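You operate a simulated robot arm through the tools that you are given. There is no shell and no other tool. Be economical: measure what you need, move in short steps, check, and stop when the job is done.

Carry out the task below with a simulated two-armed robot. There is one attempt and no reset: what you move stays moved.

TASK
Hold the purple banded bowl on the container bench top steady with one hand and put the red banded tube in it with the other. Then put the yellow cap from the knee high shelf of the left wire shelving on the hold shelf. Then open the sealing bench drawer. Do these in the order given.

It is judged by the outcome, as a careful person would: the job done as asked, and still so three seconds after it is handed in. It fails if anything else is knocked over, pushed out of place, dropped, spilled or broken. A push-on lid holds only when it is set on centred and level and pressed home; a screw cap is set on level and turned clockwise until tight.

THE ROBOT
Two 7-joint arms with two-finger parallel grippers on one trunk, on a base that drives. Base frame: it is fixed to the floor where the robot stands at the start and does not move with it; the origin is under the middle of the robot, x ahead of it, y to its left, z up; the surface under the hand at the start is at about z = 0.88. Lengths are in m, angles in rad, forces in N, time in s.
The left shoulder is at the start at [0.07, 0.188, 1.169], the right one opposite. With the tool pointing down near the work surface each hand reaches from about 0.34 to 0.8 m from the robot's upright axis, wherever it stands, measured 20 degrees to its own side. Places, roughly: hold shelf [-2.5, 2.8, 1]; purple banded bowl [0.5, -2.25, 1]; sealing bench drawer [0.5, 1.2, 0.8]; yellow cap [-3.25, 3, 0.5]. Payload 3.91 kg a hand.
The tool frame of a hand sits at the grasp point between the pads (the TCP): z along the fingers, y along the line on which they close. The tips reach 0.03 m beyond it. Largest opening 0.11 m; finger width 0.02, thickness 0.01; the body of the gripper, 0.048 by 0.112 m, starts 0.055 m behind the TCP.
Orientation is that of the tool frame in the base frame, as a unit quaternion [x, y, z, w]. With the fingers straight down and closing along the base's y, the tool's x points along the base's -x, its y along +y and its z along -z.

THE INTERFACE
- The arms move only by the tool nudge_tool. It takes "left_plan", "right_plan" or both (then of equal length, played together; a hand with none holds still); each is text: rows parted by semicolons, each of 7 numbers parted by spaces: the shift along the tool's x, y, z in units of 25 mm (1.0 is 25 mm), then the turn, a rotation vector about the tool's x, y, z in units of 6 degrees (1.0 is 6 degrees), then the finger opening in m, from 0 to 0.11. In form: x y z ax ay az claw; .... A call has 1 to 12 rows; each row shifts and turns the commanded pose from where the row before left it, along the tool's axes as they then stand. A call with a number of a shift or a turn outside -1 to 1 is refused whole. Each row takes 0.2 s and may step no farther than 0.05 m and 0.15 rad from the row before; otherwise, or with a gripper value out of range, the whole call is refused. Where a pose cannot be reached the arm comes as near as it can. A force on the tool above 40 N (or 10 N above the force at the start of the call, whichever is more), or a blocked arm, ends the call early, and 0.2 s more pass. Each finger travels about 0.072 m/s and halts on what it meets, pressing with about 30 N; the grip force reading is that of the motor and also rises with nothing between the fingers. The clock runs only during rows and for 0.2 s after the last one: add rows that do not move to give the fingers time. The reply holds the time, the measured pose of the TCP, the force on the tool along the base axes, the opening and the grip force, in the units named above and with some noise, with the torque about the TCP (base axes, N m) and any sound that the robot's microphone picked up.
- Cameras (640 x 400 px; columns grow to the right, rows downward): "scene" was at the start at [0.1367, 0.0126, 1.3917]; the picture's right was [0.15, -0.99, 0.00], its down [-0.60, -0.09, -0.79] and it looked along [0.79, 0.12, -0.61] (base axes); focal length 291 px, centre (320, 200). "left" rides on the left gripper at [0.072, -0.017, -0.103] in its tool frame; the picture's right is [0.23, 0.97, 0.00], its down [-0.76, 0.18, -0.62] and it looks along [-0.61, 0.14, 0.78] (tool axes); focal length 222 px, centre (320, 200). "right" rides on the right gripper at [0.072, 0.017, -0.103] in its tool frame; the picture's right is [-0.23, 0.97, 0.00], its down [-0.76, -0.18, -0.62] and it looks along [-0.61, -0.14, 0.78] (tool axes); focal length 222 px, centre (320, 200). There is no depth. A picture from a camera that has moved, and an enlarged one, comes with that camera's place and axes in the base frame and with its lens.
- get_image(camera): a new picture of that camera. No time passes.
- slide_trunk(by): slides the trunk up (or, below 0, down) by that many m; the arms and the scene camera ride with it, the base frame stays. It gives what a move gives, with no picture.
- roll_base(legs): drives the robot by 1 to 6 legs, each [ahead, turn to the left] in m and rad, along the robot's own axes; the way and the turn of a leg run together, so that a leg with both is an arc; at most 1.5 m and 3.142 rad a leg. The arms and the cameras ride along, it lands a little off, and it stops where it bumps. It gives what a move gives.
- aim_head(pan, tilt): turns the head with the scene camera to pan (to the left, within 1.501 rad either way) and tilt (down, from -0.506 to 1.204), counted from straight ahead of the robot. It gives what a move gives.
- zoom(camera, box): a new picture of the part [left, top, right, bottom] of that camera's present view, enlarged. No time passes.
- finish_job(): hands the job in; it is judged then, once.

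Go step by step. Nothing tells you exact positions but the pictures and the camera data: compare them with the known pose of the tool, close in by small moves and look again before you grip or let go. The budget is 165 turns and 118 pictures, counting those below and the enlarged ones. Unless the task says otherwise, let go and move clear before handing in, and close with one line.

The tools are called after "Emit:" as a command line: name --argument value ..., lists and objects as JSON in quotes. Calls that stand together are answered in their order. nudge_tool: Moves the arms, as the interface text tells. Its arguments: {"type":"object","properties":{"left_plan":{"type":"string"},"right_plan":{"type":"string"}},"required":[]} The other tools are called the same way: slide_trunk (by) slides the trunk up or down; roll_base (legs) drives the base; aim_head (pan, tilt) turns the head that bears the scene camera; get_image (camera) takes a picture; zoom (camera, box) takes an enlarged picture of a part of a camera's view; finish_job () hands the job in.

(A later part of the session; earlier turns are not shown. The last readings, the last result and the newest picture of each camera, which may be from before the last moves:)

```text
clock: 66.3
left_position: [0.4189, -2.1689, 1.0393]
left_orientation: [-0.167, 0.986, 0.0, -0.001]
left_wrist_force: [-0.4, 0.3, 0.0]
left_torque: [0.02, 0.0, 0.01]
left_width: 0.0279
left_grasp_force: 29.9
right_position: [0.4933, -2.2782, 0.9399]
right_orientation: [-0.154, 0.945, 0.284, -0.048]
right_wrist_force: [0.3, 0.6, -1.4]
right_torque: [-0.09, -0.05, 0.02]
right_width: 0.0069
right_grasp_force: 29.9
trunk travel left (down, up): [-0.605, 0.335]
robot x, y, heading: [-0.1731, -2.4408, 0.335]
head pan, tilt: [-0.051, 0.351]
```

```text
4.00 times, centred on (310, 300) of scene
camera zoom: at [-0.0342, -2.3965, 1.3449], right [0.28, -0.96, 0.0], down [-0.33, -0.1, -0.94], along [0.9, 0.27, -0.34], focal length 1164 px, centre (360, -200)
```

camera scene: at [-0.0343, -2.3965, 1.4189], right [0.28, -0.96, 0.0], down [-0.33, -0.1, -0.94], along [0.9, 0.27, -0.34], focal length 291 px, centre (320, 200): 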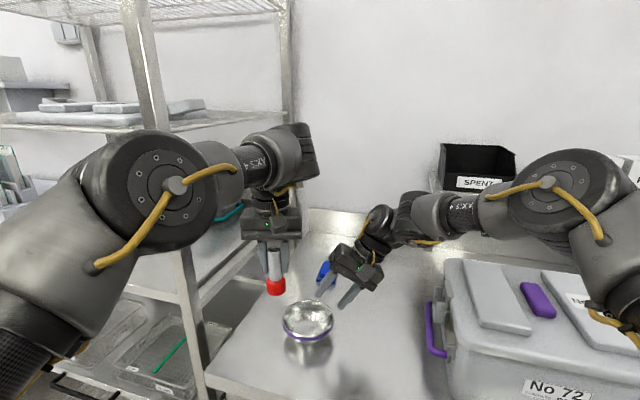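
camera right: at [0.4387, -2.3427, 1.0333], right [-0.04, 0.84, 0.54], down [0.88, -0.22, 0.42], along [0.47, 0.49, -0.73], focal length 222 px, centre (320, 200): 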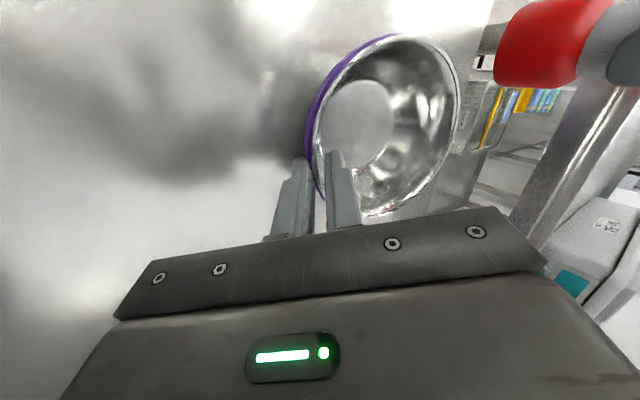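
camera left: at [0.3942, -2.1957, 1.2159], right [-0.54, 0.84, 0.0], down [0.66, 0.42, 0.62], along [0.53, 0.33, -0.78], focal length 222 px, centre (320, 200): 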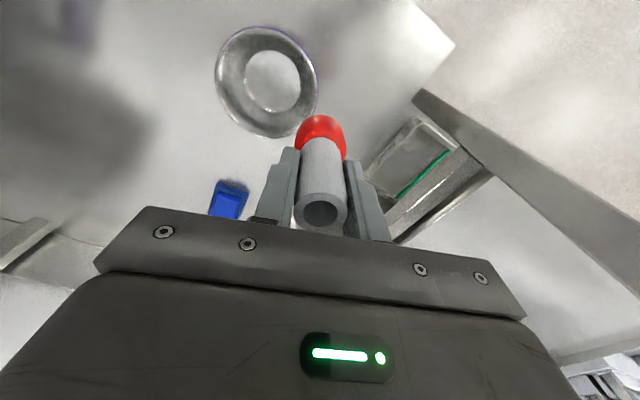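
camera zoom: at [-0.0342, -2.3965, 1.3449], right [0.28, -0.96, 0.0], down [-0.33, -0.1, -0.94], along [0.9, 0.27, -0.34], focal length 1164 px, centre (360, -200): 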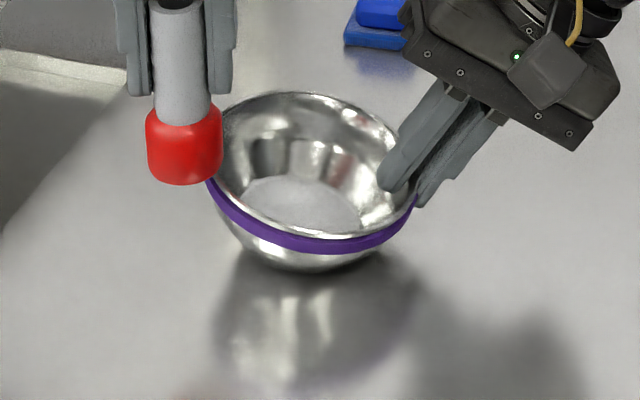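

The grip tipped the bowl a few degrees to match the finger angle. I'll turn the right hand back about 6° to level it.

Emit:
nudge_tool --right_plan "0 0 0 0.4 0 0 0.003;0 0 0 0.4 0 0 0.003;0 0 0 0.3 0 0 0.003;0 0 0 0 0 0 0.003"

Emit:
zoom --camera "scene" --box '[230, 250, 390, 350]'

Emit:
get_image --camera "left"

```text
clock: 67.3
left_position: [0.4194, -2.1684, 1.0374]
left_orientation: [-0.167, 0.986, -0.001, -0.001]
left_wrist_force: [0.9, 0.0, 0.2]
left_torque: [0.0, -0.03, 0.0]
left_width: 0.028
left_grasp_force: 29.5
right_position: [0.4818, -2.2629, 0.9475]
right_orientation: [-0.154, 0.96, 0.229, -0.04]
right_wrist_force: [0.1, 0.9, -0.7]
right_torque: [-0.09, 0.0, -0.02]
right_width: 0.0065
right_grasp_force: 29.6
right hand out of reach, approached as far as the arm can: row 1, 2, 3
trunk travel left (down, up): [-0.605, 0.335]
robot x, y, heading: [-0.1726, -2.4363, 0.337]
head pan, tilt: [-0.051, 0.351]
```

```text
4.00 times, centred on (310, 300) of scene
camera zoom: at [-0.0341, -2.3967, 1.3449], right [0.28, -0.96, 0.0], down [-0.33, -0.1, -0.94], along [0.9, 0.27, -0.34], focal length 1164 px, centre (360, -200)
```

zoom: 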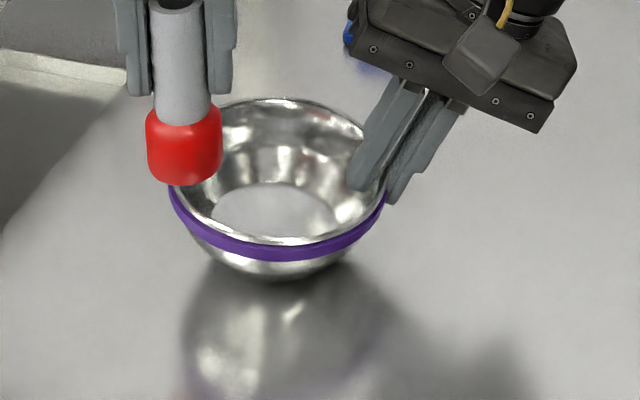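

```text
85 pictures are left
camera left: at [0.3576, -2.2085, 1.1411], right [-0.54, 0.84, 0.0], down [0.66, 0.42, 0.62], along [0.52, 0.33, -0.78], focal length 222 px, centre (320, 200)
```

left: 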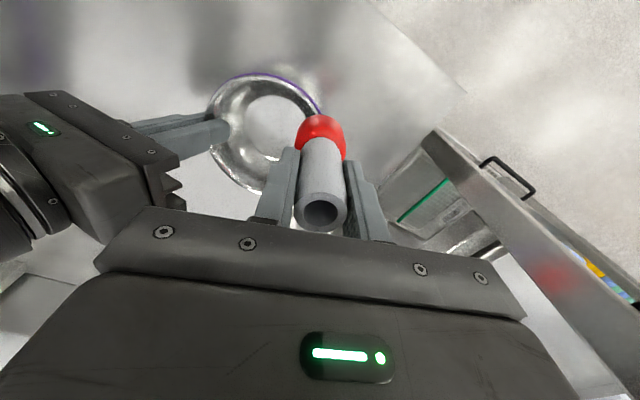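

The bowl is level again but shifted about 18 mm to the left and may be a little off the bench. I'll lower the trunk slightly and watch the force.

Emit:
slide_trunk --by -0.005

Emit:
zoom --camera "scene" --box '[260, 290, 340, 340]'

```text
clock: 67.8
left_position: [0.42, -2.1693, 1.0327]
left_orientation: [-0.167, 0.986, 0.0, 0.0]
left_wrist_force: [1.0, 0.5, -0.2]
left_torque: [0.0, -0.02, 0.03]
left_width: 0.028
left_grasp_force: 29.9
right_position: [0.4819, -2.2628, 0.941]
right_orientation: [-0.154, 0.961, 0.228, -0.039]
right_wrist_force: [0.6, -0.3, -1.4]
right_torque: [-0.09, -0.03, 0.03]
right_width: 0.0067
right_grasp_force: 29.6
trunk travel left (down, up): [-0.6, 0.34]
robot x, y, heading: [-0.1726, -2.4435, 0.332]
head pan, tilt: [-0.051, 0.351]
```

```text
8.00 times, centred on (300, 315) of scene
camera zoom: at [-0.0341, -2.3965, 1.3399], right [0.28, -0.96, 0.0], down [-0.33, -0.1, -0.94], along [0.9, 0.27, -0.34], focal length 2328 px, centre (480, -720)
```

zoom: 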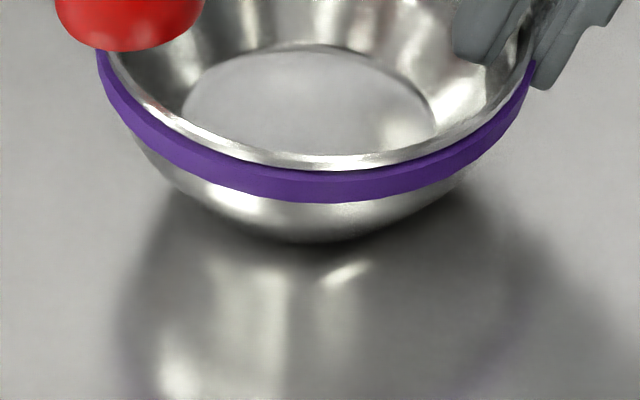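

Emit:
slide_trunk --by -0.004

Emit:
zoom --camera "scene" --box '[260, 290, 340, 340]'

```text
clock: 68.4
left_position: [0.4173, -2.1693, 1.0304]
left_orientation: [-0.166, 0.986, 0.0, -0.001]
left_wrist_force: [0.2, -0.2, 0.2]
left_torque: [-0.04, -0.01, 0.02]
left_width: 0.0279
left_grasp_force: 30.2
right_position: [0.4816, -2.2624, 0.9399]
right_orientation: [-0.154, 0.96, 0.23, -0.037]
right_wrist_force: [-0.3, -0.9, 9.0]
right_torque: [0.16, 0.15, 0.04]
right_width: 0.0071
right_grasp_force: 29.9
trunk travel left (down, up): [-0.596, 0.344]
robot x, y, heading: [-0.1727, -2.4401, 0.337]
head pan, tilt: [-0.051, 0.351]
```

```text
8.00 times, centred on (300, 315) of scene
camera zoom: at [-0.0355, -2.3971, 1.3362], right [0.28, -0.96, 0.0], down [-0.33, -0.1, -0.94], along [0.9, 0.27, -0.34], focal length 2328 px, centre (480, -720)
```

zoom: 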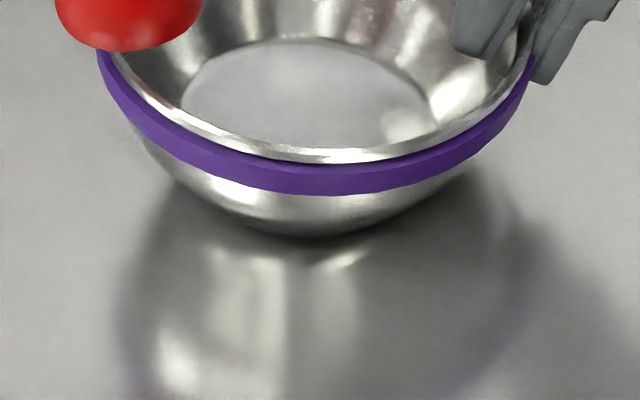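

The bowl now rests on the bench, held level, with its centre at about (0.464, -2.199). To clear the right gripper, I'll turn the left hand 90° so its camera side faces left.

Emit:
nudge_tool --left_plan "0 0 0 0 0 1 0.01;0 0 0 0 0 1 0.01;0 0 0 0 0 1 0.01;0 0 0 0 0 1 0.01;0 0 0 0 0 1 0.01;0 0 0 0 0 0 0.01"

```text
clock: 69.8
left_position: [0.4194, -2.1699, 1.0296]
left_orientation: [0.094, 0.996, -0.001, 0.0]
left_wrist_force: [0.0, -0.7, -0.9]
left_torque: [0.01, 0.04, -0.02]
left_width: 0.0281
left_grasp_force: 30.4
right_position: [0.4808, -2.2636, 0.9402]
right_orientation: [-0.154, 0.96, 0.23, -0.038]
right_wrist_force: [5.6, -1.0, 16.9]
right_torque: [0.4, -0.11, -0.14]
right_width: 0.0068
right_grasp_force: 30.0
trunk travel left (down, up): [-0.596, 0.344]
robot x, y, heading: [-0.17, -2.4402, 0.34]
head pan, tilt: [-0.051, 0.351]
```

Emit:
nudge_tool --left_plan "0 0 0 0 0 1 0.01;0 0 0 0 0 1 0.01;0 0 0 0 0 1 0.01;0 0 0 0 0 1 0.01;0 0 0 0 0 1 0.01;0 0 0 0 0 1 0.01;0 0 0 0 0 1 0.01;0 0 0 0 0 1 0.01;0 0 0 0 0 0 0.01"

Emit:
get_image --camera "scene"

Emit:
get_image --camera "left"

```text
clock: 71.8
left_position: [0.4183, -2.1704, 1.0292]
left_orientation: [0.492, 0.871, 0.0, 0.0]
left_wrist_force: [1.1, 0.1, -0.6]
left_torque: [0.02, 0.0, 0.0]
left_width: 0.0277
left_grasp_force: 29.4
right_position: [0.4796, -2.2637, 0.9395]
right_orientation: [-0.153, 0.96, 0.229, -0.039]
right_wrist_force: [4.3, -0.5, 17.7]
right_torque: [0.45, 0.06, -0.09]
right_width: 0.0069
right_grasp_force: 30.0
trunk travel left (down, up): [-0.596, 0.344]
robot x, y, heading: [-0.1704, -2.4363, 0.341]
head pan, tilt: [-0.051, 0.351]
```

```text
82 pictures are left
camera scene: at [-0.0363, -2.3975, 1.3362], right [0.28, -0.96, 0.0], down [-0.33, -0.1, -0.94], along [0.9, 0.27, -0.34], focal length 291 px, centre (320, 200)
```

scene: 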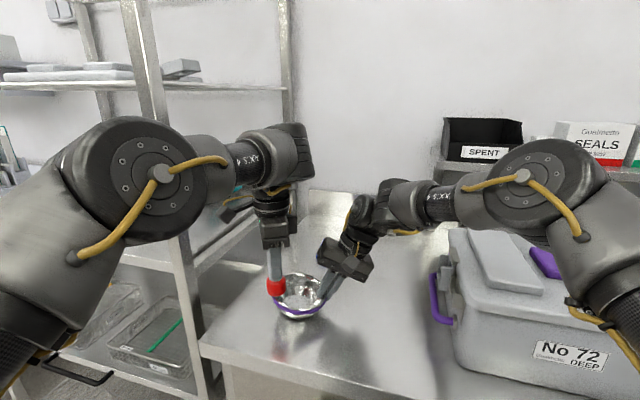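

```text
81 pictures are left
camera left: at [0.3665, -2.1164, 1.1331], right [0.72, 0.7, 0.0], down [0.55, -0.56, 0.62], along [0.43, -0.45, -0.78], focal length 222 px, centre (320, 200)
```

left: 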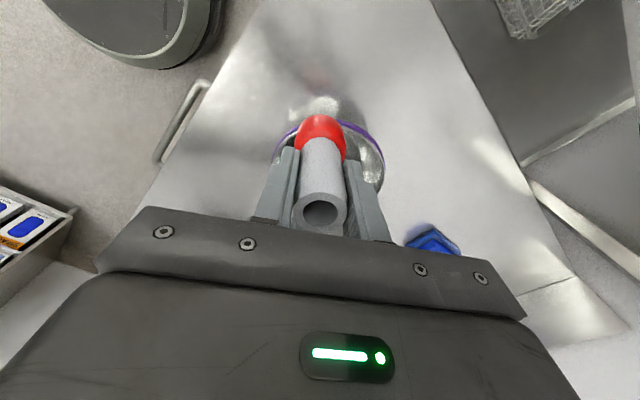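

Emit:
nudge_tool --left_plan "-0.42 0.25 0 0 0 0 0.01;-0.42 0.25 0 0 0 0 0.01;-0.42 0.25 0 0 0 0 0.01;-0.42 0.25 0 0 0 0 0.01;0 0 0 0 0 0 0.01"

Emit:
zoom --camera "scene" --box '[220, 230, 380, 330]'

Emit:
get_image --camera "left"

Emit:
get_image --camera "right"

```text
clock: 73.0
left_position: [0.4174, -2.1683, 1.03]
left_orientation: [0.491, 0.871, 0.001, 0.0]
left_wrist_force: [0.2, -0.4, -0.6]
left_torque: [0.0, 0.01, 0.02]
left_width: 0.028
left_grasp_force: 30.0
left hand out of reach, approached as far as the arm can: row 1, 2, 3, 4
right_position: [0.4795, -2.2636, 0.9401]
right_orientation: [-0.153, 0.96, 0.229, -0.039]
right_wrist_force: [0.7, -0.5, 15.4]
right_torque: [0.37, 0.16, 0.02]
right_width: 0.0069
right_grasp_force: 30.2
trunk travel left (down, up): [-0.596, 0.344]
robot x, y, heading: [-0.1743, -2.4385, 0.339]
head pan, tilt: [-0.051, 0.351]
```

```text
4.00 times, centred on (300, 280) of scene
camera zoom: at [-0.0365, -2.3973, 1.3362], right [0.28, -0.96, 0.0], down [-0.33, -0.1, -0.94], along [0.9, 0.27, -0.34], focal length 1164 px, centre (400, -120)
```

zoom: 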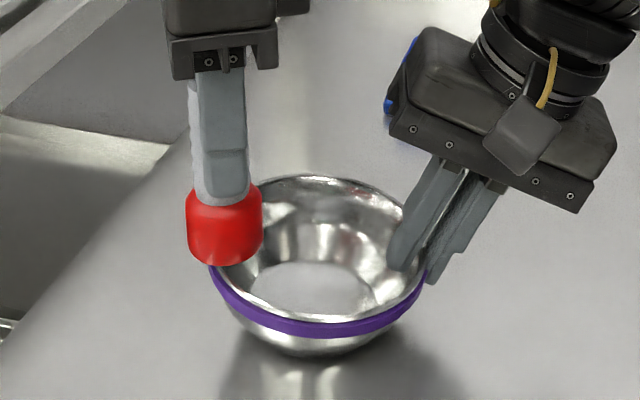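

```text
79 pictures are left
camera left: at [0.3663, -2.1163, 1.1331], right [0.71, 0.7, 0.0], down [0.55, -0.56, 0.62], along [0.44, -0.45, -0.78], focal length 222 px, centre (320, 200)
```

left: 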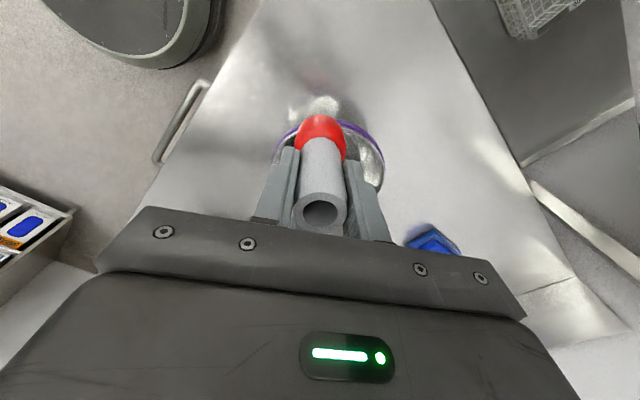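

```text
78 pictures are left
camera right: at [0.4207, -2.3165, 1.0385], right [-0.05, 0.9, 0.44], down [0.86, -0.18, 0.47], along [0.5, 0.41, -0.76], focal length 222 px, centre (320, 200)
```

right: 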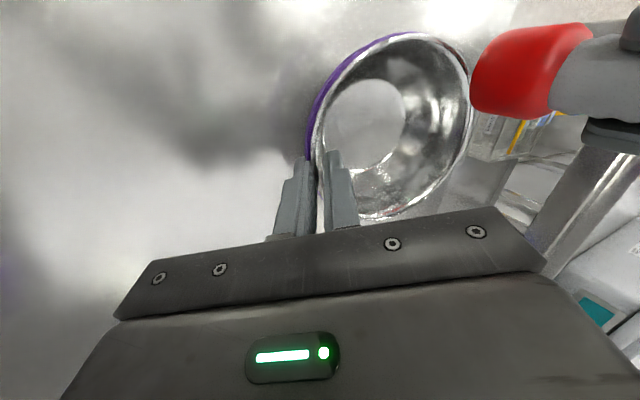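

The left arm is at its outer reach with the trunk this low. I'll release the bowl, raise the trunk so both arms work lower relative to the shoulders, and grip again.

Emit:
nudge_tool --right_plan "0 0 0 0 0 0 0.015;0 0 0 0 0 0 0.03;0 0 0 0 0 0 0.045;0 0 0 0 0 0 0.05"

Emit:
get_image --camera "right"

```text
clock: 74.0
left_position: [0.4192, -2.1676, 1.0291]
left_orientation: [0.491, 0.871, -0.001, -0.001]
left_wrist_force: [0.1, -0.3, -0.5]
left_torque: [0.0, -0.02, 0.0]
left_width: 0.0278
left_grasp_force: 30.3
right_position: [0.4806, -2.2617, 0.9382]
right_orientation: [-0.153, 0.96, 0.229, -0.039]
right_wrist_force: [-0.5, 0.4, 0.2]
right_torque: [0.03, -0.02, -0.02]
right_width: 0.0499
right_grasp_force: 0.1
trunk travel left (down, up): [-0.596, 0.344]
robot x, y, heading: [-0.1737, -2.4395, 0.336]
head pan, tilt: [-0.051, 0.351]
```

```text
77 pictures are left
camera right: at [0.4221, -2.3161, 1.0375], right [-0.05, 0.9, 0.44], down [0.86, -0.18, 0.47], along [0.5, 0.4, -0.76], focal length 222 px, centre (320, 200)
```

right: 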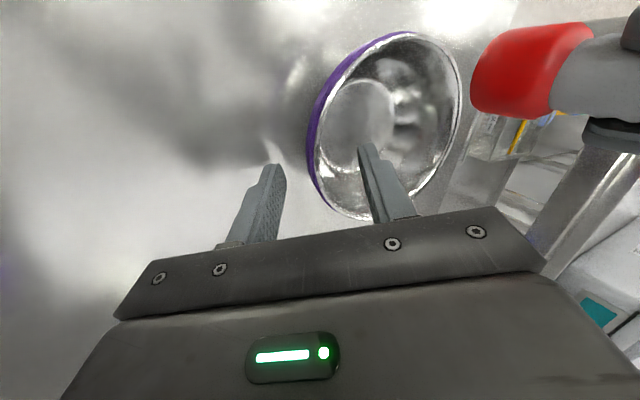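

Emit:
slide_trunk --by 0.2

Emit:
nudge_tool --left_plan "0 0 0.8 0 0 0 0.01;0 0 0.8 0 0 0 0.01;0 0 0.8 0 0 0 0.01;0 0 0.8 0 0 0 0.01;0 0 0.8 0 0 0 0.01;0 0 0.8 0 0 0 0.01;0 0 0 0 0 0 0.01" --right_plan "0 -0.3 0.6 0 0 0 0.05;0 -0.3 0.6 0 0 0 0.05;0 -0.3 0.6 0 0 0 0.05;0 -0.3 0.6 0 0 0 0.05;0 0 0 0 0 0 0.05;0 0 0 0 0 0 0.05;0 0 0 0 0 0 0.05"

```text
clock: 76.1
left_position: [0.4189, -2.1695, 1.2285]
left_orientation: [0.491, 0.871, -0.001, -0.001]
left_wrist_force: [0.2, 0.2, -0.9]
left_torque: [0.01, 0.01, 0.0]
left_width: 0.028
left_grasp_force: 29.4
right_position: [0.4807, -2.2627, 1.1372]
right_orientation: [-0.153, 0.96, 0.229, -0.039]
right_wrist_force: [-0.4, 0.3, 0.6]
right_torque: [0.01, -0.02, 0.06]
right_width: 0.0501
right_grasp_force: 0.1
trunk travel left (down, up): [-0.796, 0.144]
robot x, y, heading: [-0.1705, -2.4422, 0.335]
head pan, tilt: [-0.051, 0.351]
```

```text
clock: 77.7
left_position: [0.4196, -2.169, 1.1067]
left_orientation: [0.491, 0.871, -0.002, -0.001]
left_wrist_force: [-0.7, -0.3, -0.1]
left_torque: [0.04, -0.01, -0.04]
left_width: 0.0278
left_grasp_force: 30.0
right_position: [0.4678, -2.2468, 1.0816]
right_orientation: [-0.149, 0.961, 0.23, -0.04]
right_wrist_force: [0.0, -0.3, 0.4]
right_torque: [0.01, 0.02, 0.01]
right_width: 0.05
right_grasp_force: 0.0
right hand out of reach, approached as far as the arm can: row 2, 3, 4
trunk travel left (down, up): [-0.796, 0.144]
robot x, y, heading: [-0.1728, -2.4403, 0.341]
head pan, tilt: [-0.051, 0.351]
```

The tilted right hand prefers a low trunk, and the left hand needs to be closer. I'll drive 0.085 m forward, then set both hands up again.

Emit:
roll_base --legs '[[0.085, 0]]'

Emit:
slide_trunk --by -0.13

```text
clock: 79.3
left_position: [0.4934, -2.1448, 1.1234]
left_orientation: [0.49, 0.871, 0.011, 0.012]
left_wrist_force: [1.0, -0.1, -1.8]
left_torque: [-0.01, 0.09, -0.02]
left_width: 0.0277
left_grasp_force: 30.1
right_position: [0.5331, -2.2245, 1.0918]
right_orientation: [-0.152, 0.96, 0.233, -0.031]
right_wrist_force: [0.5, -0.8, -0.9]
right_torque: [0.01, 0.05, 0.05]
right_width: 0.0501
right_grasp_force: 0.0
trunk travel left (down, up): [-0.796, 0.144]
robot x, y, heading: [-0.0883, -2.4116, 0.341]
head pan, tilt: [-0.051, 0.351]
stopped in leg 1: the robot was blocked; the commanded pose is now the measured one
```

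```text
clock: 80.9
left_position: [0.4847, -2.1478, 0.9992]
left_orientation: [0.49, 0.872, 0.014, 0.017]
left_wrist_force: [-1.0, 1.5, 3.0]
left_torque: [0.1, 0.07, -0.03]
left_width: 0.0281
left_grasp_force: 30.0
right_position: [0.5229, -2.2269, 0.9678]
right_orientation: [-0.155, 0.959, 0.234, -0.025]
right_wrist_force: [0.3, -0.5, -0.2]
right_torque: [-0.01, 0.01, 0.03]
right_width: 0.0502
right_grasp_force: 0.1
trunk travel left (down, up): [-0.666, 0.274]
robot x, y, heading: [-0.0924, -2.4143, 0.34]
head pan, tilt: [-0.051, 0.351]
```

Something blocked the base near the end of that move. I'll look before moving anything else.

Emit:
get_image --camera "scene"

Emit:
get_image --camera "right"

Emit:
aim_head --pan 0.9 --tilt 0.6

Emit:
get_image --camera "scene"

```text
76 pictures are left
camera scene: at [0.0449, -2.3691, 1.4061], right [0.28, -0.96, 0.0], down [-0.33, -0.1, -0.94], along [0.9, 0.26, -0.34], focal length 291 px, centre (320, 200)
```

scene: 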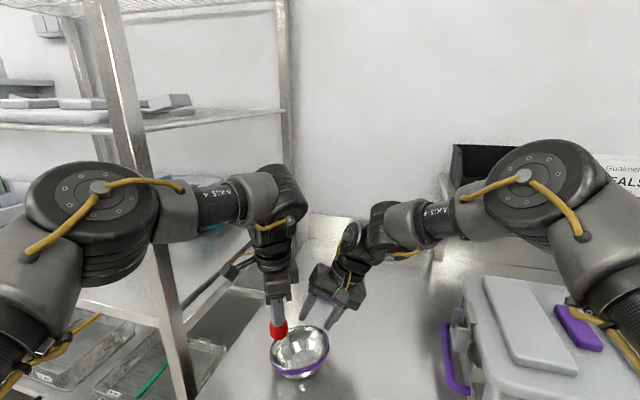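

```text
75 pictures are left
camera right: at [0.462, -2.2815, 1.0642], right [-0.06, 0.89, 0.45], down [0.85, -0.19, 0.49], along [0.52, 0.41, -0.75], focal length 222 px, centre (320, 200)
```

right: 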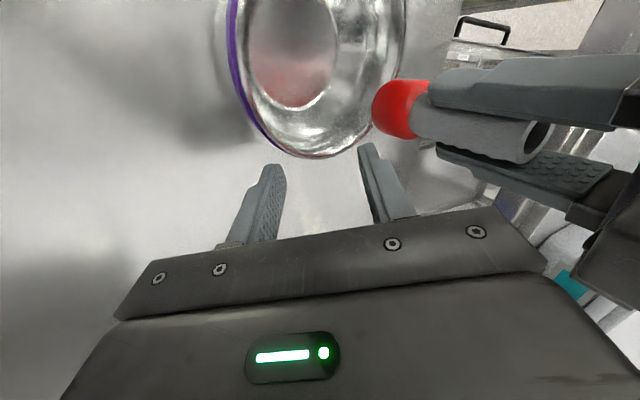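

```text
clock: 82.1
left_position: [0.4851, -2.147, 0.9977]
left_orientation: [0.49, 0.872, 0.014, 0.016]
left_wrist_force: [0.1, 0.7, 1.4]
left_torque: [-0.02, 0.01, -0.01]
left_width: 0.028
left_grasp_force: 30.5
right_position: [0.5226, -2.2268, 0.9672]
right_orientation: [-0.155, 0.96, 0.233, -0.026]
right_wrist_force: [-0.2, -0.4, 0.3]
right_torque: [0.01, 0.03, -0.03]
right_width: 0.0502
right_grasp_force: 0.1
trunk travel left (down, up): [-0.666, 0.274]
robot x, y, heading: [-0.0914, -2.4104, 0.336]
head pan, tilt: [0.901, 0.6]
```

```text
74 pictures are left
camera scene: at [-0.015, -2.3113, 1.3832], right [0.94, -0.33, 0.0], down [-0.19, -0.53, -0.83], along [0.27, 0.78, -0.56], focal length 291 px, centre (320, 200)
```

scene: 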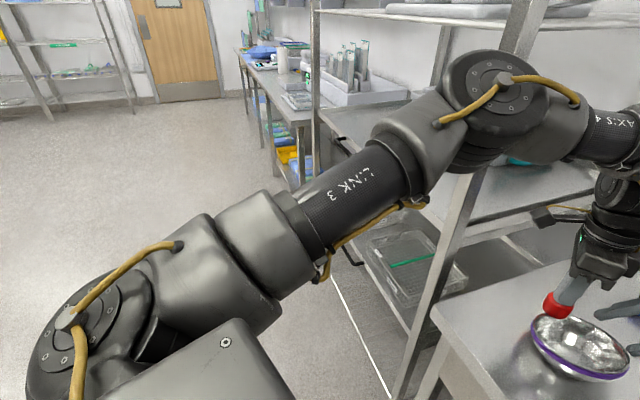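

The left elbow is against the shelf post. I'll raise the trunk so the tube clears the bowl, then back straight off.

Emit:
slide_trunk --by 0.1

Emit:
roll_base --legs '[[-0.35, 0]]'

Emit:
aim_head --pan 0.1 --tilt 0.5

Emit:
get_image --camera "scene"

```text
clock: 83.5
left_position: [0.4861, -2.1474, 1.0982]
left_orientation: [0.49, 0.872, 0.013, 0.016]
left_wrist_force: [-0.6, -0.6, -0.5]
left_torque: [0.04, -0.02, -0.01]
left_width: 0.028
left_grasp_force: 30.1
right_position: [0.5248, -2.2256, 1.0664]
right_orientation: [-0.155, 0.96, 0.233, -0.026]
right_wrist_force: [-0.2, 0.6, -0.1]
right_torque: [-0.02, -0.01, 0.05]
right_width: 0.0502
right_grasp_force: 0.2
trunk travel left (down, up): [-0.766, 0.174]
robot x, y, heading: [-0.0915, -2.412, 0.338]
head pan, tilt: [0.901, 0.6]
```

```text
clock: 85.7
left_position: [0.1595, -2.2618, 1.0993]
left_orientation: [0.491, 0.871, 0.013, 0.016]
left_wrist_force: [-0.8, 0.6, -1.4]
left_torque: [0.03, 0.04, 0.0]
left_width: 0.0279
left_grasp_force: 30.0
right_position: [0.1987, -2.3423, 1.0664]
right_orientation: [-0.152, 0.96, 0.234, -0.027]
right_wrist_force: [-0.2, 0.1, 1.6]
right_torque: [0.02, 0.0, -0.02]
right_width: 0.05
right_grasp_force: 0.1
trunk travel left (down, up): [-0.766, 0.174]
robot x, y, heading: [-0.4228, -2.5228, 0.336]
head pan, tilt: [0.901, 0.6]
```

```text
clock: 86.8
left_position: [0.1595, -2.2607, 1.0984]
left_orientation: [0.491, 0.871, 0.013, 0.017]
left_wrist_force: [-0.3, -0.5, -0.8]
left_torque: [0.0, -0.02, 0.02]
left_width: 0.0277
left_grasp_force: 30.2
right_position: [0.1975, -2.342, 1.0669]
right_orientation: [-0.152, 0.96, 0.233, -0.027]
right_wrist_force: [-0.1, 0.2, 0.3]
right_torque: [-0.02, 0.0, 0.03]
right_width: 0.05
right_grasp_force: 0.0
trunk travel left (down, up): [-0.766, 0.174]
robot x, y, heading: [-0.4209, -2.5259, 0.33]
head pan, tilt: [0.099, 0.499]
```

```text
73 pictures are left
camera scene: at [-0.2877, -2.4703, 1.4922], right [0.42, -0.91, 0.0], down [-0.43, -0.2, -0.88], along [0.8, 0.37, -0.48], focal length 291 px, centre (320, 200)
```

scene: 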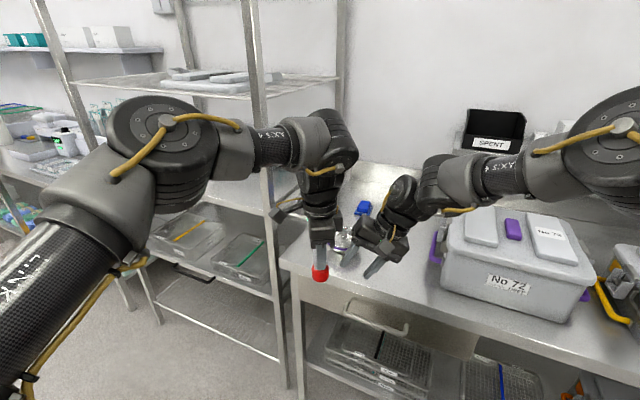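

There's room for a better stance. I'll raise the trunk to clear the boxes, then approach the bowl from further right at a heading of about 0.7, so the left elbow stays behind the post.

Emit:
slide_trunk --by 0.16

Emit:
roll_base --legs '[[0, -1.593], [0.346, 0], [0, 1.963]]'

Emit:
aim_head --pan -0.1 --tilt 0.6

Emit:
get_image --camera "scene"

```text
clock: 88.7
left_position: [0.1588, -2.2627, 1.2586]
left_orientation: [0.49, 0.871, 0.014, 0.017]
left_wrist_force: [0.1, 0.2, 0.0]
left_torque: [-0.01, 0.03, -0.02]
left_width: 0.028
left_grasp_force: 30.0
right_position: [0.1976, -2.3407, 1.2275]
right_orientation: [-0.152, 0.96, 0.233, -0.026]
right_wrist_force: [0.5, 0.3, 0.4]
right_torque: [-0.02, 0.02, 0.04]
right_width: 0.0499
right_grasp_force: 0.1
trunk travel left (down, up): [-0.926, 0.014]
robot x, y, heading: [-0.4179, -2.5261, 0.337]
head pan, tilt: [0.099, 0.499]
```

```text
clock: 99.4
left_position: [0.1467, -2.4079, 1.2587]
left_orientation: [0.332, 0.943, 0.017, 0.014]
left_wrist_force: [0.3, 0.5, -0.9]
left_torque: [0.01, 0.02, 0.01]
left_width: 0.0277
left_grasp_force: 29.8
right_position: [0.2097, -2.471, 1.2274]
right_orientation: [-0.318, 0.919, 0.225, -0.067]
right_wrist_force: [-0.7, 0.6, -0.1]
right_torque: [0.0, 0.05, 0.0]
right_width: 0.0499
right_grasp_force: 0.1
trunk travel left (down, up): [-0.926, 0.014]
robot x, y, heading: [-0.3081, -2.8514, 0.683]
head pan, tilt: [0.099, 0.499]
```

```text
clock: 100.1
left_position: [0.1464, -2.4087, 1.2593]
left_orientation: [0.332, 0.943, 0.016, 0.014]
left_wrist_force: [0.2, 0.0, -0.9]
left_torque: [0.01, -0.02, -0.03]
left_width: 0.0278
left_grasp_force: 29.9
right_position: [0.2092, -2.4697, 1.2266]
right_orientation: [-0.318, 0.918, 0.226, -0.066]
right_wrist_force: [-0.7, 0.6, 1.0]
right_torque: [-0.02, 0.02, 0.01]
right_width: 0.0501
right_grasp_force: 0.0
trunk travel left (down, up): [-0.926, 0.014]
robot x, y, heading: [-0.3053, -2.8486, 0.68]
head pan, tilt: [-0.099, 0.6]
```

```text
72 pictures are left
camera scene: at [-0.1933, -2.7727, 1.6432], right [0.55, -0.83, 0.0], down [-0.47, -0.31, -0.83], along [0.69, 0.46, -0.56], focal length 291 px, centre (320, 200)
```

scene: 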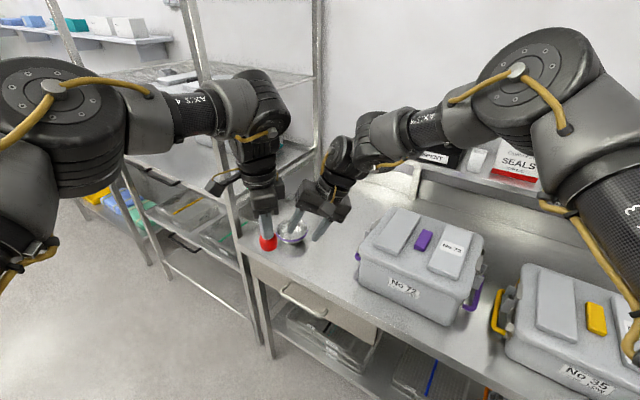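

Emit:
roll_base --legs '[[0.365, -0.03]]'

Emit:
aim_head --pan 0.1 --tilt 0.8

Emit:
get_image --camera "scene"

Emit:
get_image --camera "right"

```text
clock: 102.5
left_position: [0.4435, -2.1983, 1.261]
left_orientation: [0.346, 0.938, 0.018, 0.015]
left_wrist_force: [0.5, -0.2, 0.3]
left_torque: [0.03, -0.02, -0.01]
left_width: 0.0278
left_grasp_force: 29.7
right_position: [0.5055, -2.2611, 1.2287]
right_orientation: [-0.304, 0.923, 0.228, -0.062]
right_wrist_force: [-0.6, -0.1, 0.3]
right_torque: [-0.02, -0.03, 0.01]
right_width: 0.05
right_grasp_force: 0.0
trunk travel left (down, up): [-0.926, 0.014]
robot x, y, heading: [-0.0211, -2.628, 0.658]
head pan, tilt: [-0.099, 0.6]
```

```text
clock: 103.2
left_position: [0.4456, -2.1963, 1.2583]
left_orientation: [0.346, 0.938, 0.016, 0.014]
left_wrist_force: [-0.5, -0.2, -1.1]
left_torque: [0.02, -0.01, -0.01]
left_width: 0.0283
left_grasp_force: 29.5
right_position: [0.5061, -2.2604, 1.2276]
right_orientation: [-0.304, 0.923, 0.226, -0.064]
right_wrist_force: [0.1, 0.2, -0.3]
right_torque: [-0.03, 0.04, 0.03]
right_width: 0.0502
right_grasp_force: 0.2
trunk travel left (down, up): [-0.926, 0.014]
robot x, y, heading: [-0.0186, -2.6244, 0.657]
head pan, tilt: [0.099, 0.799]
```

```text
71 pictures are left
camera scene: at [0.0786, -2.5415, 1.6264], right [0.68, -0.73, 0.0], down [-0.52, -0.49, -0.7], along [0.51, 0.48, -0.72], focal length 291 px, centre (320, 200)
```

scene: 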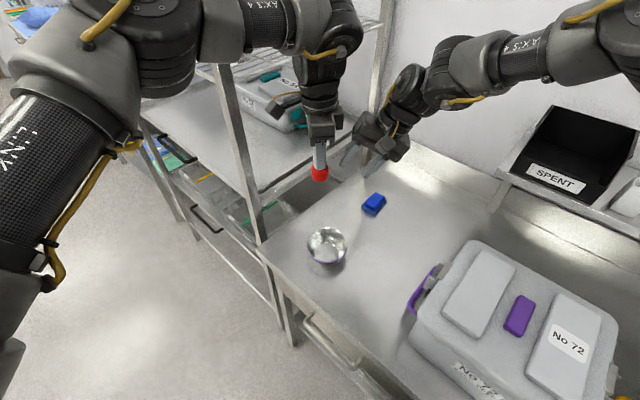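

```text
70 pictures are left
camera right: at [0.4651, -2.3304, 1.3238], right [-0.34, 0.83, 0.45], down [0.87, 0.09, 0.49], along [0.37, 0.55, -0.75], focal length 222 px, centre (320, 200)
```

right: 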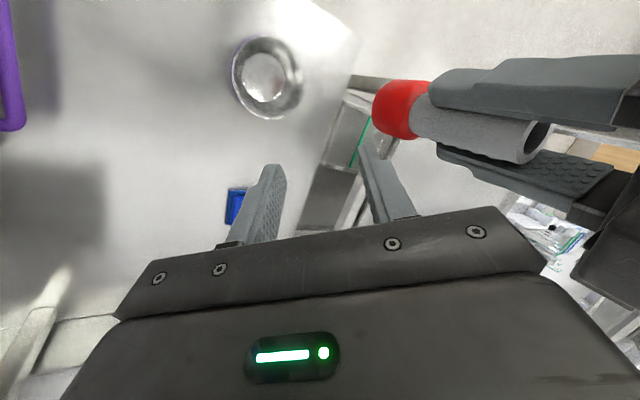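

The bowl is at about (0.455, -2.218) and both hands are nearly aligned with it. I'll raise the left hand a bit, then lower the trunk most of the way.

Emit:
nudge_tool --left_plan "0 0 -0.8 0 0 0 0.01;0 0 -0.8 0 0 0 0.01;0 0 -0.8 0 0 0 0.01;0 0 0 0 0 0 0.01"

Emit:
slide_trunk --by -0.22

Emit:
get_image --camera "scene"

Emit:
get_image --camera "right"

```text
clock: 104.2
left_position: [0.4437, -2.1976, 1.3201]
left_orientation: [0.346, 0.938, 0.016, 0.014]
left_wrist_force: [-1.4, 0.3, -0.8]
left_torque: [-0.04, 0.02, -0.02]
left_width: 0.028
left_grasp_force: 29.9
right_position: [0.5074, -2.2593, 1.2261]
right_orientation: [-0.304, 0.923, 0.227, -0.063]
right_wrist_force: [0.3, -0.5, -0.7]
right_torque: [-0.01, 0.02, -0.01]
right_width: 0.0498
right_grasp_force: 0.1
trunk travel left (down, up): [-0.926, 0.014]
robot x, y, heading: [-0.0221, -2.6307, 0.655]
head pan, tilt: [0.099, 0.799]
```

```text
clock: 106.5
left_position: [0.4447, -2.198, 1.0988]
left_orientation: [0.345, 0.938, 0.017, 0.014]
left_wrist_force: [0.3, 0.6, 0.1]
left_torque: [-0.02, 0.0, 0.01]
left_width: 0.0281
left_grasp_force: 30.2
right_position: [0.5061, -2.2599, 1.0075]
right_orientation: [-0.305, 0.923, 0.227, -0.062]
right_wrist_force: [-0.9, 0.1, -0.6]
right_torque: [0.02, 0.01, -0.03]
right_width: 0.05
right_grasp_force: 0.0
trunk travel left (down, up): [-0.706, 0.234]
robot x, y, heading: [-0.0193, -2.626, 0.651]
head pan, tilt: [0.099, 0.799]
```

```text
69 pictures are left
camera scene: at [0.0786, -2.5416, 1.4064], right [0.68, -0.73, 0.0], down [-0.52, -0.49, -0.7], along [0.51, 0.48, -0.72], focal length 291 px, centre (320, 200)
```

scene: 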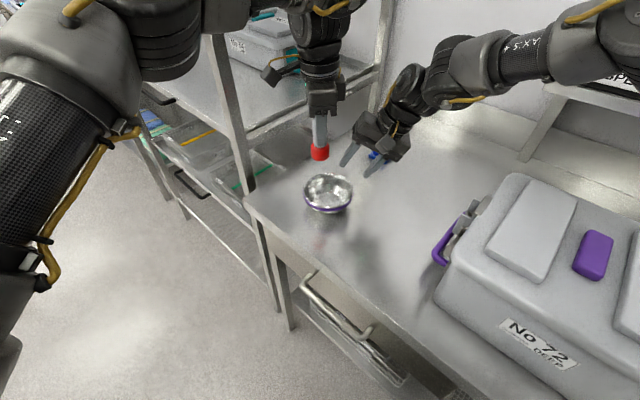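

```text
68 pictures are left
camera right: at [0.4651, -2.3304, 1.1039], right [-0.34, 0.83, 0.45], down [0.87, 0.09, 0.49], along [0.37, 0.55, -0.75], focal length 222 px, centre (320, 200)
```

right: 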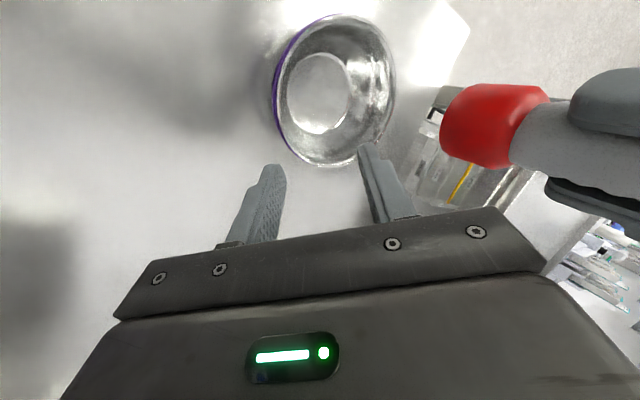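

Emit:
nudge_tool --right_plan "0.6 0 0 0 0 0 0.05;0 0 0 0 0 0 0.05"

Emit:
slide_trunk --by -0.045

Emit:
zoom --camera "scene" --box '[250, 110, 410, 210]'

Emit:
get_image --camera "right"

```text
clock: 107.1
left_position: [0.4447, -2.198, 1.0992]
left_orientation: [0.346, 0.938, 0.015, 0.014]
left_wrist_force: [-0.7, 0.5, -0.4]
left_torque: [0.0, -0.01, 0.02]
left_width: 0.0279
left_grasp_force: 29.9
right_position: [0.4957, -2.269, 1.0057]
right_orientation: [-0.304, 0.923, 0.227, -0.063]
right_wrist_force: [-0.2, 0.9, -0.1]
right_torque: [0.03, 0.01, -0.01]
right_width: 0.0501
right_grasp_force: 0.0
trunk travel left (down, up): [-0.706, 0.234]
robot x, y, heading: [-0.0182, -2.6328, 0.66]
head pan, tilt: [0.099, 0.799]
```

```text
clock: 108.0
left_position: [0.443, -2.199, 1.0557]
left_orientation: [0.346, 0.938, 0.016, 0.014]
left_wrist_force: [-0.4, 0.1, -0.7]
left_torque: [-0.01, -0.02, -0.02]
left_width: 0.0278
left_grasp_force: 29.9
right_position: [0.4946, -2.2704, 0.9621]
right_orientation: [-0.305, 0.923, 0.227, -0.062]
right_wrist_force: [0.0, -0.7, -0.1]
right_torque: [-0.02, -0.03, 0.05]
right_width: 0.0501
right_grasp_force: 0.1
trunk travel left (down, up): [-0.661, 0.279]
robot x, y, heading: [-0.0229, -2.624, 0.65]
head pan, tilt: [0.099, 0.799]
```

```text
4.00 times, centred on (330, 160) of scene
camera zoom: at [0.0781, -2.5419, 1.3614], right [0.68, -0.73, 0.0], down [-0.52, -0.49, -0.7], along [0.51, 0.48, -0.72], focal length 1164 px, centre (280, 360)
```

zoom: 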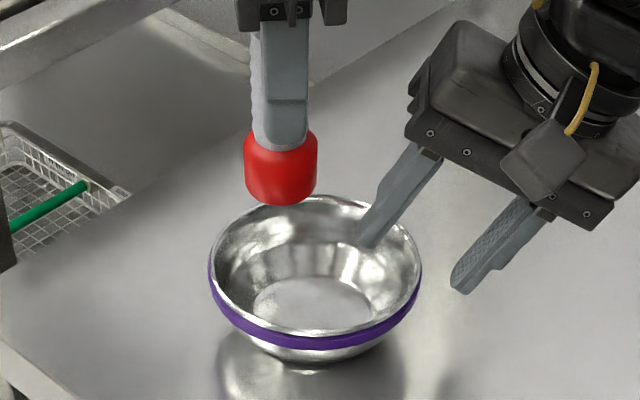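

```text
66 pictures are left
camera right: at [0.4522, -2.3401, 1.0585], right [-0.34, 0.83, 0.45], down [0.87, 0.09, 0.49], along [0.37, 0.55, -0.75], focal length 222 px, centre (320, 200)
```

right: 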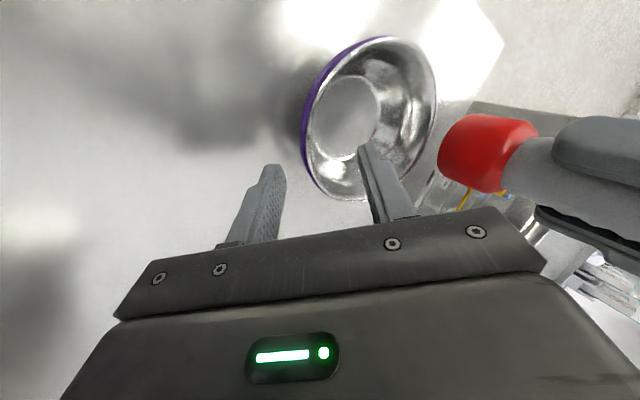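

Well aligned. I'll lower 22 mm and pinch the rim.

Emit:
slide_trunk --by -0.022

Emit:
nudge_tool --right_plan "0 0 0 0 0 0 0.035;0 0 0 0 0 0 0.025;0 0 0 0 0 0 0.018;0 0 0 0 0 0 0.012;0 0 0 0 0 0 0.008;0 0 0 0 0 0 0.005;0 0 0 0 0 0 0.003"

Emit:
zoom --camera "scene" --box '[250, 110, 410, 210]'

```text
clock: 108.7
left_position: [0.4429, -2.1986, 1.0329]
left_orientation: [0.346, 0.938, 0.016, 0.014]
left_wrist_force: [-0.1, -1.5, 0.0]
left_torque: [0.01, 0.0, -0.01]
left_width: 0.028
left_grasp_force: 29.7
right_position: [0.4946, -2.2697, 0.9405]
right_orientation: [-0.304, 0.923, 0.227, -0.063]
right_wrist_force: [-0.5, -0.2, 0.4]
right_torque: [-0.03, -0.03, 0.01]
right_width: 0.05
right_grasp_force: 0.0
trunk travel left (down, up): [-0.639, 0.301]
robot x, y, heading: [-0.0223, -2.6275, 0.653]
head pan, tilt: [0.099, 0.799]
```

```text
clock: 110.3
left_position: [0.4438, -2.1977, 1.0326]
left_orientation: [0.346, 0.938, 0.017, 0.015]
left_wrist_force: [0.6, 0.4, -0.3]
left_torque: [-0.02, 0.02, 0.01]
left_width: 0.0277
left_grasp_force: 29.8
right_position: [0.4951, -2.2688, 0.9385]
right_orientation: [-0.303, 0.923, 0.227, -0.063]
right_wrist_force: [-0.5, -0.1, -1.1]
right_torque: [-0.02, -0.08, 0.01]
right_width: 0.0058
right_grasp_force: 30.0
trunk travel left (down, up): [-0.639, 0.301]
robot x, y, heading: [-0.0201, -2.6297, 0.65]
head pan, tilt: [0.099, 0.799]
```

```text
4.00 times, centred on (330, 160) of scene
camera zoom: at [0.0787, -2.5414, 1.3393], right [0.68, -0.73, 0.0], down [-0.52, -0.49, -0.7], along [0.51, 0.48, -0.72], focal length 1164 px, centre (280, 360)
```

zoom: 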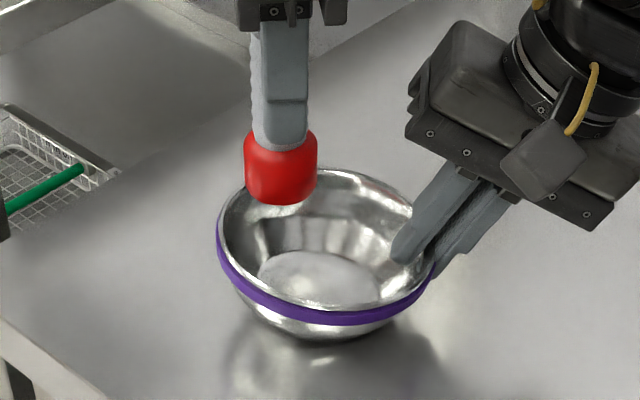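

The bowl is held. I'll centre the tube over it, leaning slightly left, and check.

Emit:
nudge_tool --left_plan "-0.3 -0.22 0 0 0 0 0.01;-0.3 -0.22 0 0 0 0 0.01;0 0 0 0 0 0 0.01"

Emit:
zoom --camera "scene" --box '[250, 110, 410, 210]'

Emit:
get_image --camera "right"

Emit:
get_image --camera "left"

```text
clock: 111.1
left_position: [0.4493, -2.2157, 1.0322]
left_orientation: [0.346, 0.938, 0.016, 0.014]
left_wrist_force: [0.5, 0.3, 0.2]
left_torque: [-0.03, 0.03, 0.01]
left_width: 0.0279
left_grasp_force: 30.0
right_position: [0.4939, -2.2694, 0.9394]
right_orientation: [-0.305, 0.923, 0.227, -0.063]
right_wrist_force: [1.1, -0.8, -1.7]
right_torque: [-0.1, -0.08, -0.02]
right_width: 0.0058
right_grasp_force: 29.9
trunk travel left (down, up): [-0.639, 0.301]
robot x, y, heading: [-0.0181, -2.6268, 0.65]
head pan, tilt: [0.099, 0.799]
```

```text
4.00 times, centred on (330, 160) of scene
camera zoom: at [0.0788, -2.5411, 1.3393], right [0.68, -0.73, 0.0], down [-0.52, -0.49, -0.7], along [0.51, 0.48, -0.72], focal length 1164 px, centre (280, 360)
```

zoom: 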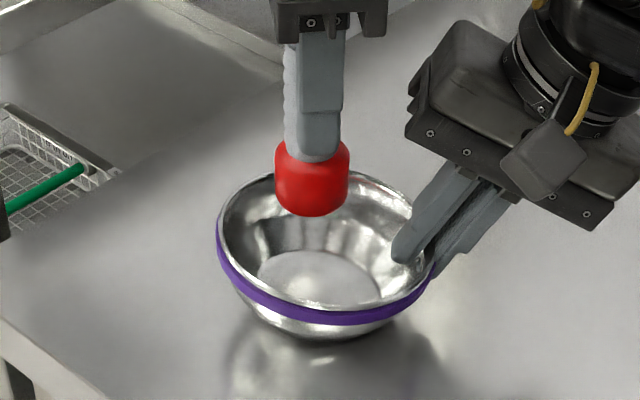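

```text
63 pictures are left
camera right: at [0.4527, -2.3395, 1.036], right [-0.34, 0.83, 0.45], down [0.87, 0.09, 0.49], along [0.37, 0.55, -0.75], focal length 222 px, centre (320, 200)
```

right: 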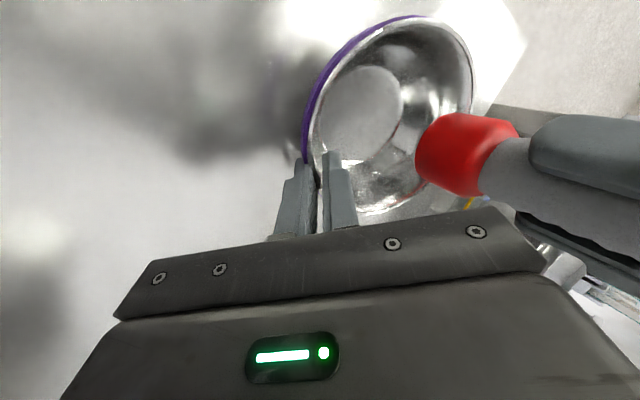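

```text
62 pictures are left
camera left: at [0.379, -2.1836, 1.133], right [0.46, 0.89, 0.03], down [0.67, -0.37, 0.64], along [0.58, -0.27, -0.77], focal length 222 px, centre (320, 200)
```

left: 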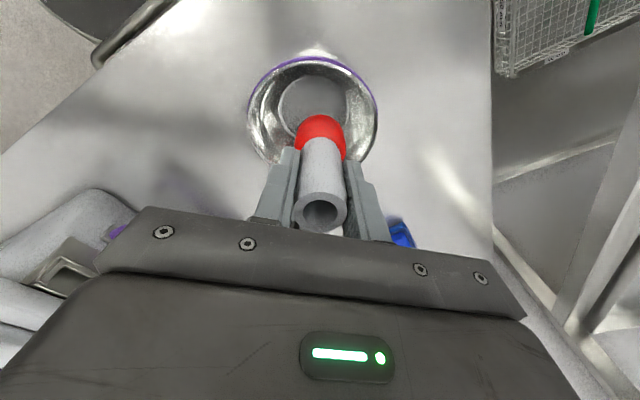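

The tube should go about 10 mm further ahead to land mid-floor. I'll correct that and go down.

Emit:
nudge_tool --left_plan "-0.1 0.4 0 0 0 0 0.01;0 0 0.7 0 0 0 0.01;0 0 0.7 0 0 0 0.01;0 0 0.6 0 0 0 0.01;0 0 0 0 0 0 0.01"

Emit:
zoom --camera "scene" --box '[250, 110, 410, 210]'

```text
clock: 112.3
left_position: [0.4575, -2.2086, 0.9828]
left_orientation: [0.346, 0.938, 0.015, 0.015]
left_wrist_force: [0.3, 0.0, -0.9]
left_torque: [-0.02, 0.02, -0.04]
left_width: 0.028
left_grasp_force: 29.9
right_position: [0.4941, -2.27, 0.9395]
right_orientation: [-0.304, 0.923, 0.227, -0.063]
right_wrist_force: [-0.3, -0.3, -2.3]
right_torque: [-0.08, -0.05, -0.01]
right_width: 0.006
right_grasp_force: 29.9
trunk travel left (down, up): [-0.639, 0.301]
robot x, y, heading: [-0.0203, -2.6264, 0.654]
head pan, tilt: [0.099, 0.799]
```

```text
4.00 times, centred on (330, 160) of scene
camera zoom: at [0.0785, -2.5415, 1.3393], right [0.68, -0.73, 0.0], down [-0.52, -0.49, -0.7], along [0.51, 0.48, -0.72], focal length 1164 px, centre (280, 360)
```

zoom: 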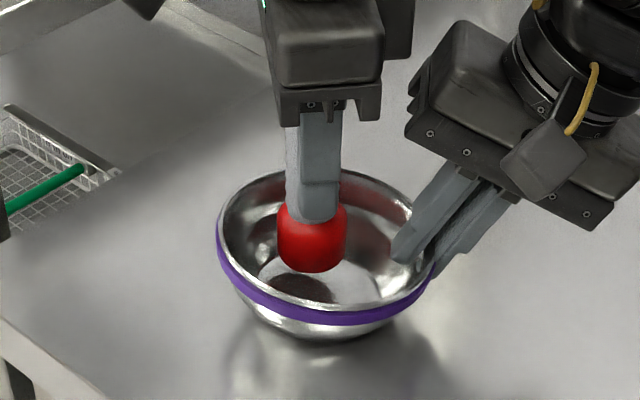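

Emit:
nudge_tool --left_plan "0 0 0.2 0 0 0 0.01;0 0 0.2 0 0 0 0.01;0 0 0.15 0 0 0 0.01;0 0 0.1 0 0 0 0.01;0 0 0.1 0 0 0 0.01;0 0 0 0 0 0 0.01"

Emit:
zoom --camera "scene" --box '[250, 110, 410, 210]'

```text
clock: 113.7
left_position: [0.4581, -2.209, 0.9642]
left_orientation: [0.346, 0.938, 0.016, 0.015]
left_wrist_force: [1.2, -1.6, 5.7]
left_torque: [-0.07, 0.01, 0.03]
left_width: 0.0281
left_grasp_force: 30.7
right_position: [0.4948, -2.2691, 0.938]
right_orientation: [-0.304, 0.923, 0.226, -0.063]
right_wrist_force: [-0.3, 1.2, -6.4]
right_torque: [-0.36, -0.29, -0.02]
right_width: 0.0061
right_grasp_force: 30.3
trunk travel left (down, up): [-0.639, 0.301]
robot x, y, heading: [-0.0223, -2.6251, 0.655]
head pan, tilt: [0.099, 0.799]
```

```text
4.00 times, centred on (330, 160) of scene
camera zoom: at [0.0788, -2.5414, 1.3393], right [0.68, -0.73, 0.0], down [-0.52, -0.49, -0.7], along [0.51, 0.48, -0.72], focal length 1164 px, centre (280, 360)
```

zoom: 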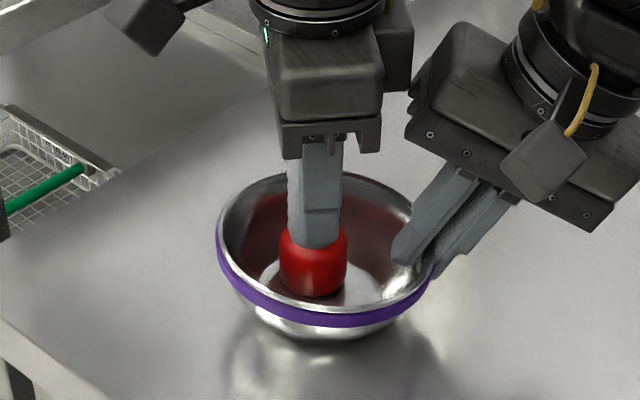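

The tube is touching the bowl floor. I'll open the left hand slowly and check before lifting.

Emit:
nudge_tool --left_plan "0 0 0 0 0 0 0.03;0 0 0 0 0 0 0.036;0 0 0 0 0 0 0.042;0 0 0 0 0 0 0.046;0 0 0 0 0 0 0.046"

Emit:
zoom --camera "scene" --box '[250, 110, 410, 210]'

Emit:
get_image --camera "left"

```text
clock: 114.9
left_position: [0.4588, -2.2096, 0.9645]
left_orientation: [0.346, 0.938, 0.015, 0.015]
left_wrist_force: [-0.3, 1.1, 0.8]
left_torque: [0.02, 0.0, 0.02]
left_width: 0.046
left_grasp_force: 0.0
right_position: [0.4951, -2.2698, 0.9391]
right_orientation: [-0.304, 0.923, 0.226, -0.064]
right_wrist_force: [0.2, 0.0, -1.9]
right_torque: [-0.1, -0.08, 0.02]
right_width: 0.006
right_grasp_force: 30.1
trunk travel left (down, up): [-0.639, 0.301]
robot x, y, heading: [-0.0224, -2.6282, 0.656]
head pan, tilt: [0.099, 0.799]
```

```text
4.00 times, centred on (330, 160) of scene
camera zoom: at [0.0788, -2.5414, 1.3393], right [0.68, -0.73, 0.0], down [-0.52, -0.49, -0.7], along [0.51, 0.48, -0.72], focal length 1164 px, centre (280, 360)
```

zoom: 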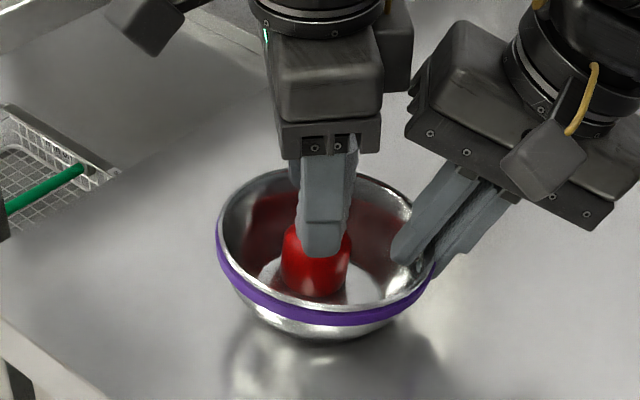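

```text
58 pictures are left
camera left: at [0.3895, -2.177, 1.0651], right [0.46, 0.89, 0.03], down [0.67, -0.37, 0.64], along [0.58, -0.27, -0.77], focal length 222 px, centre (320, 200)
```

left: 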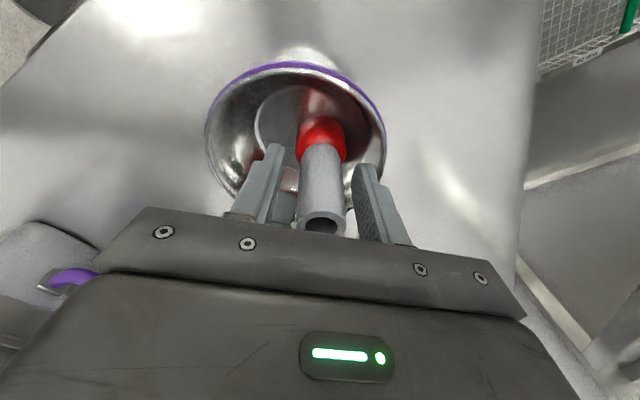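

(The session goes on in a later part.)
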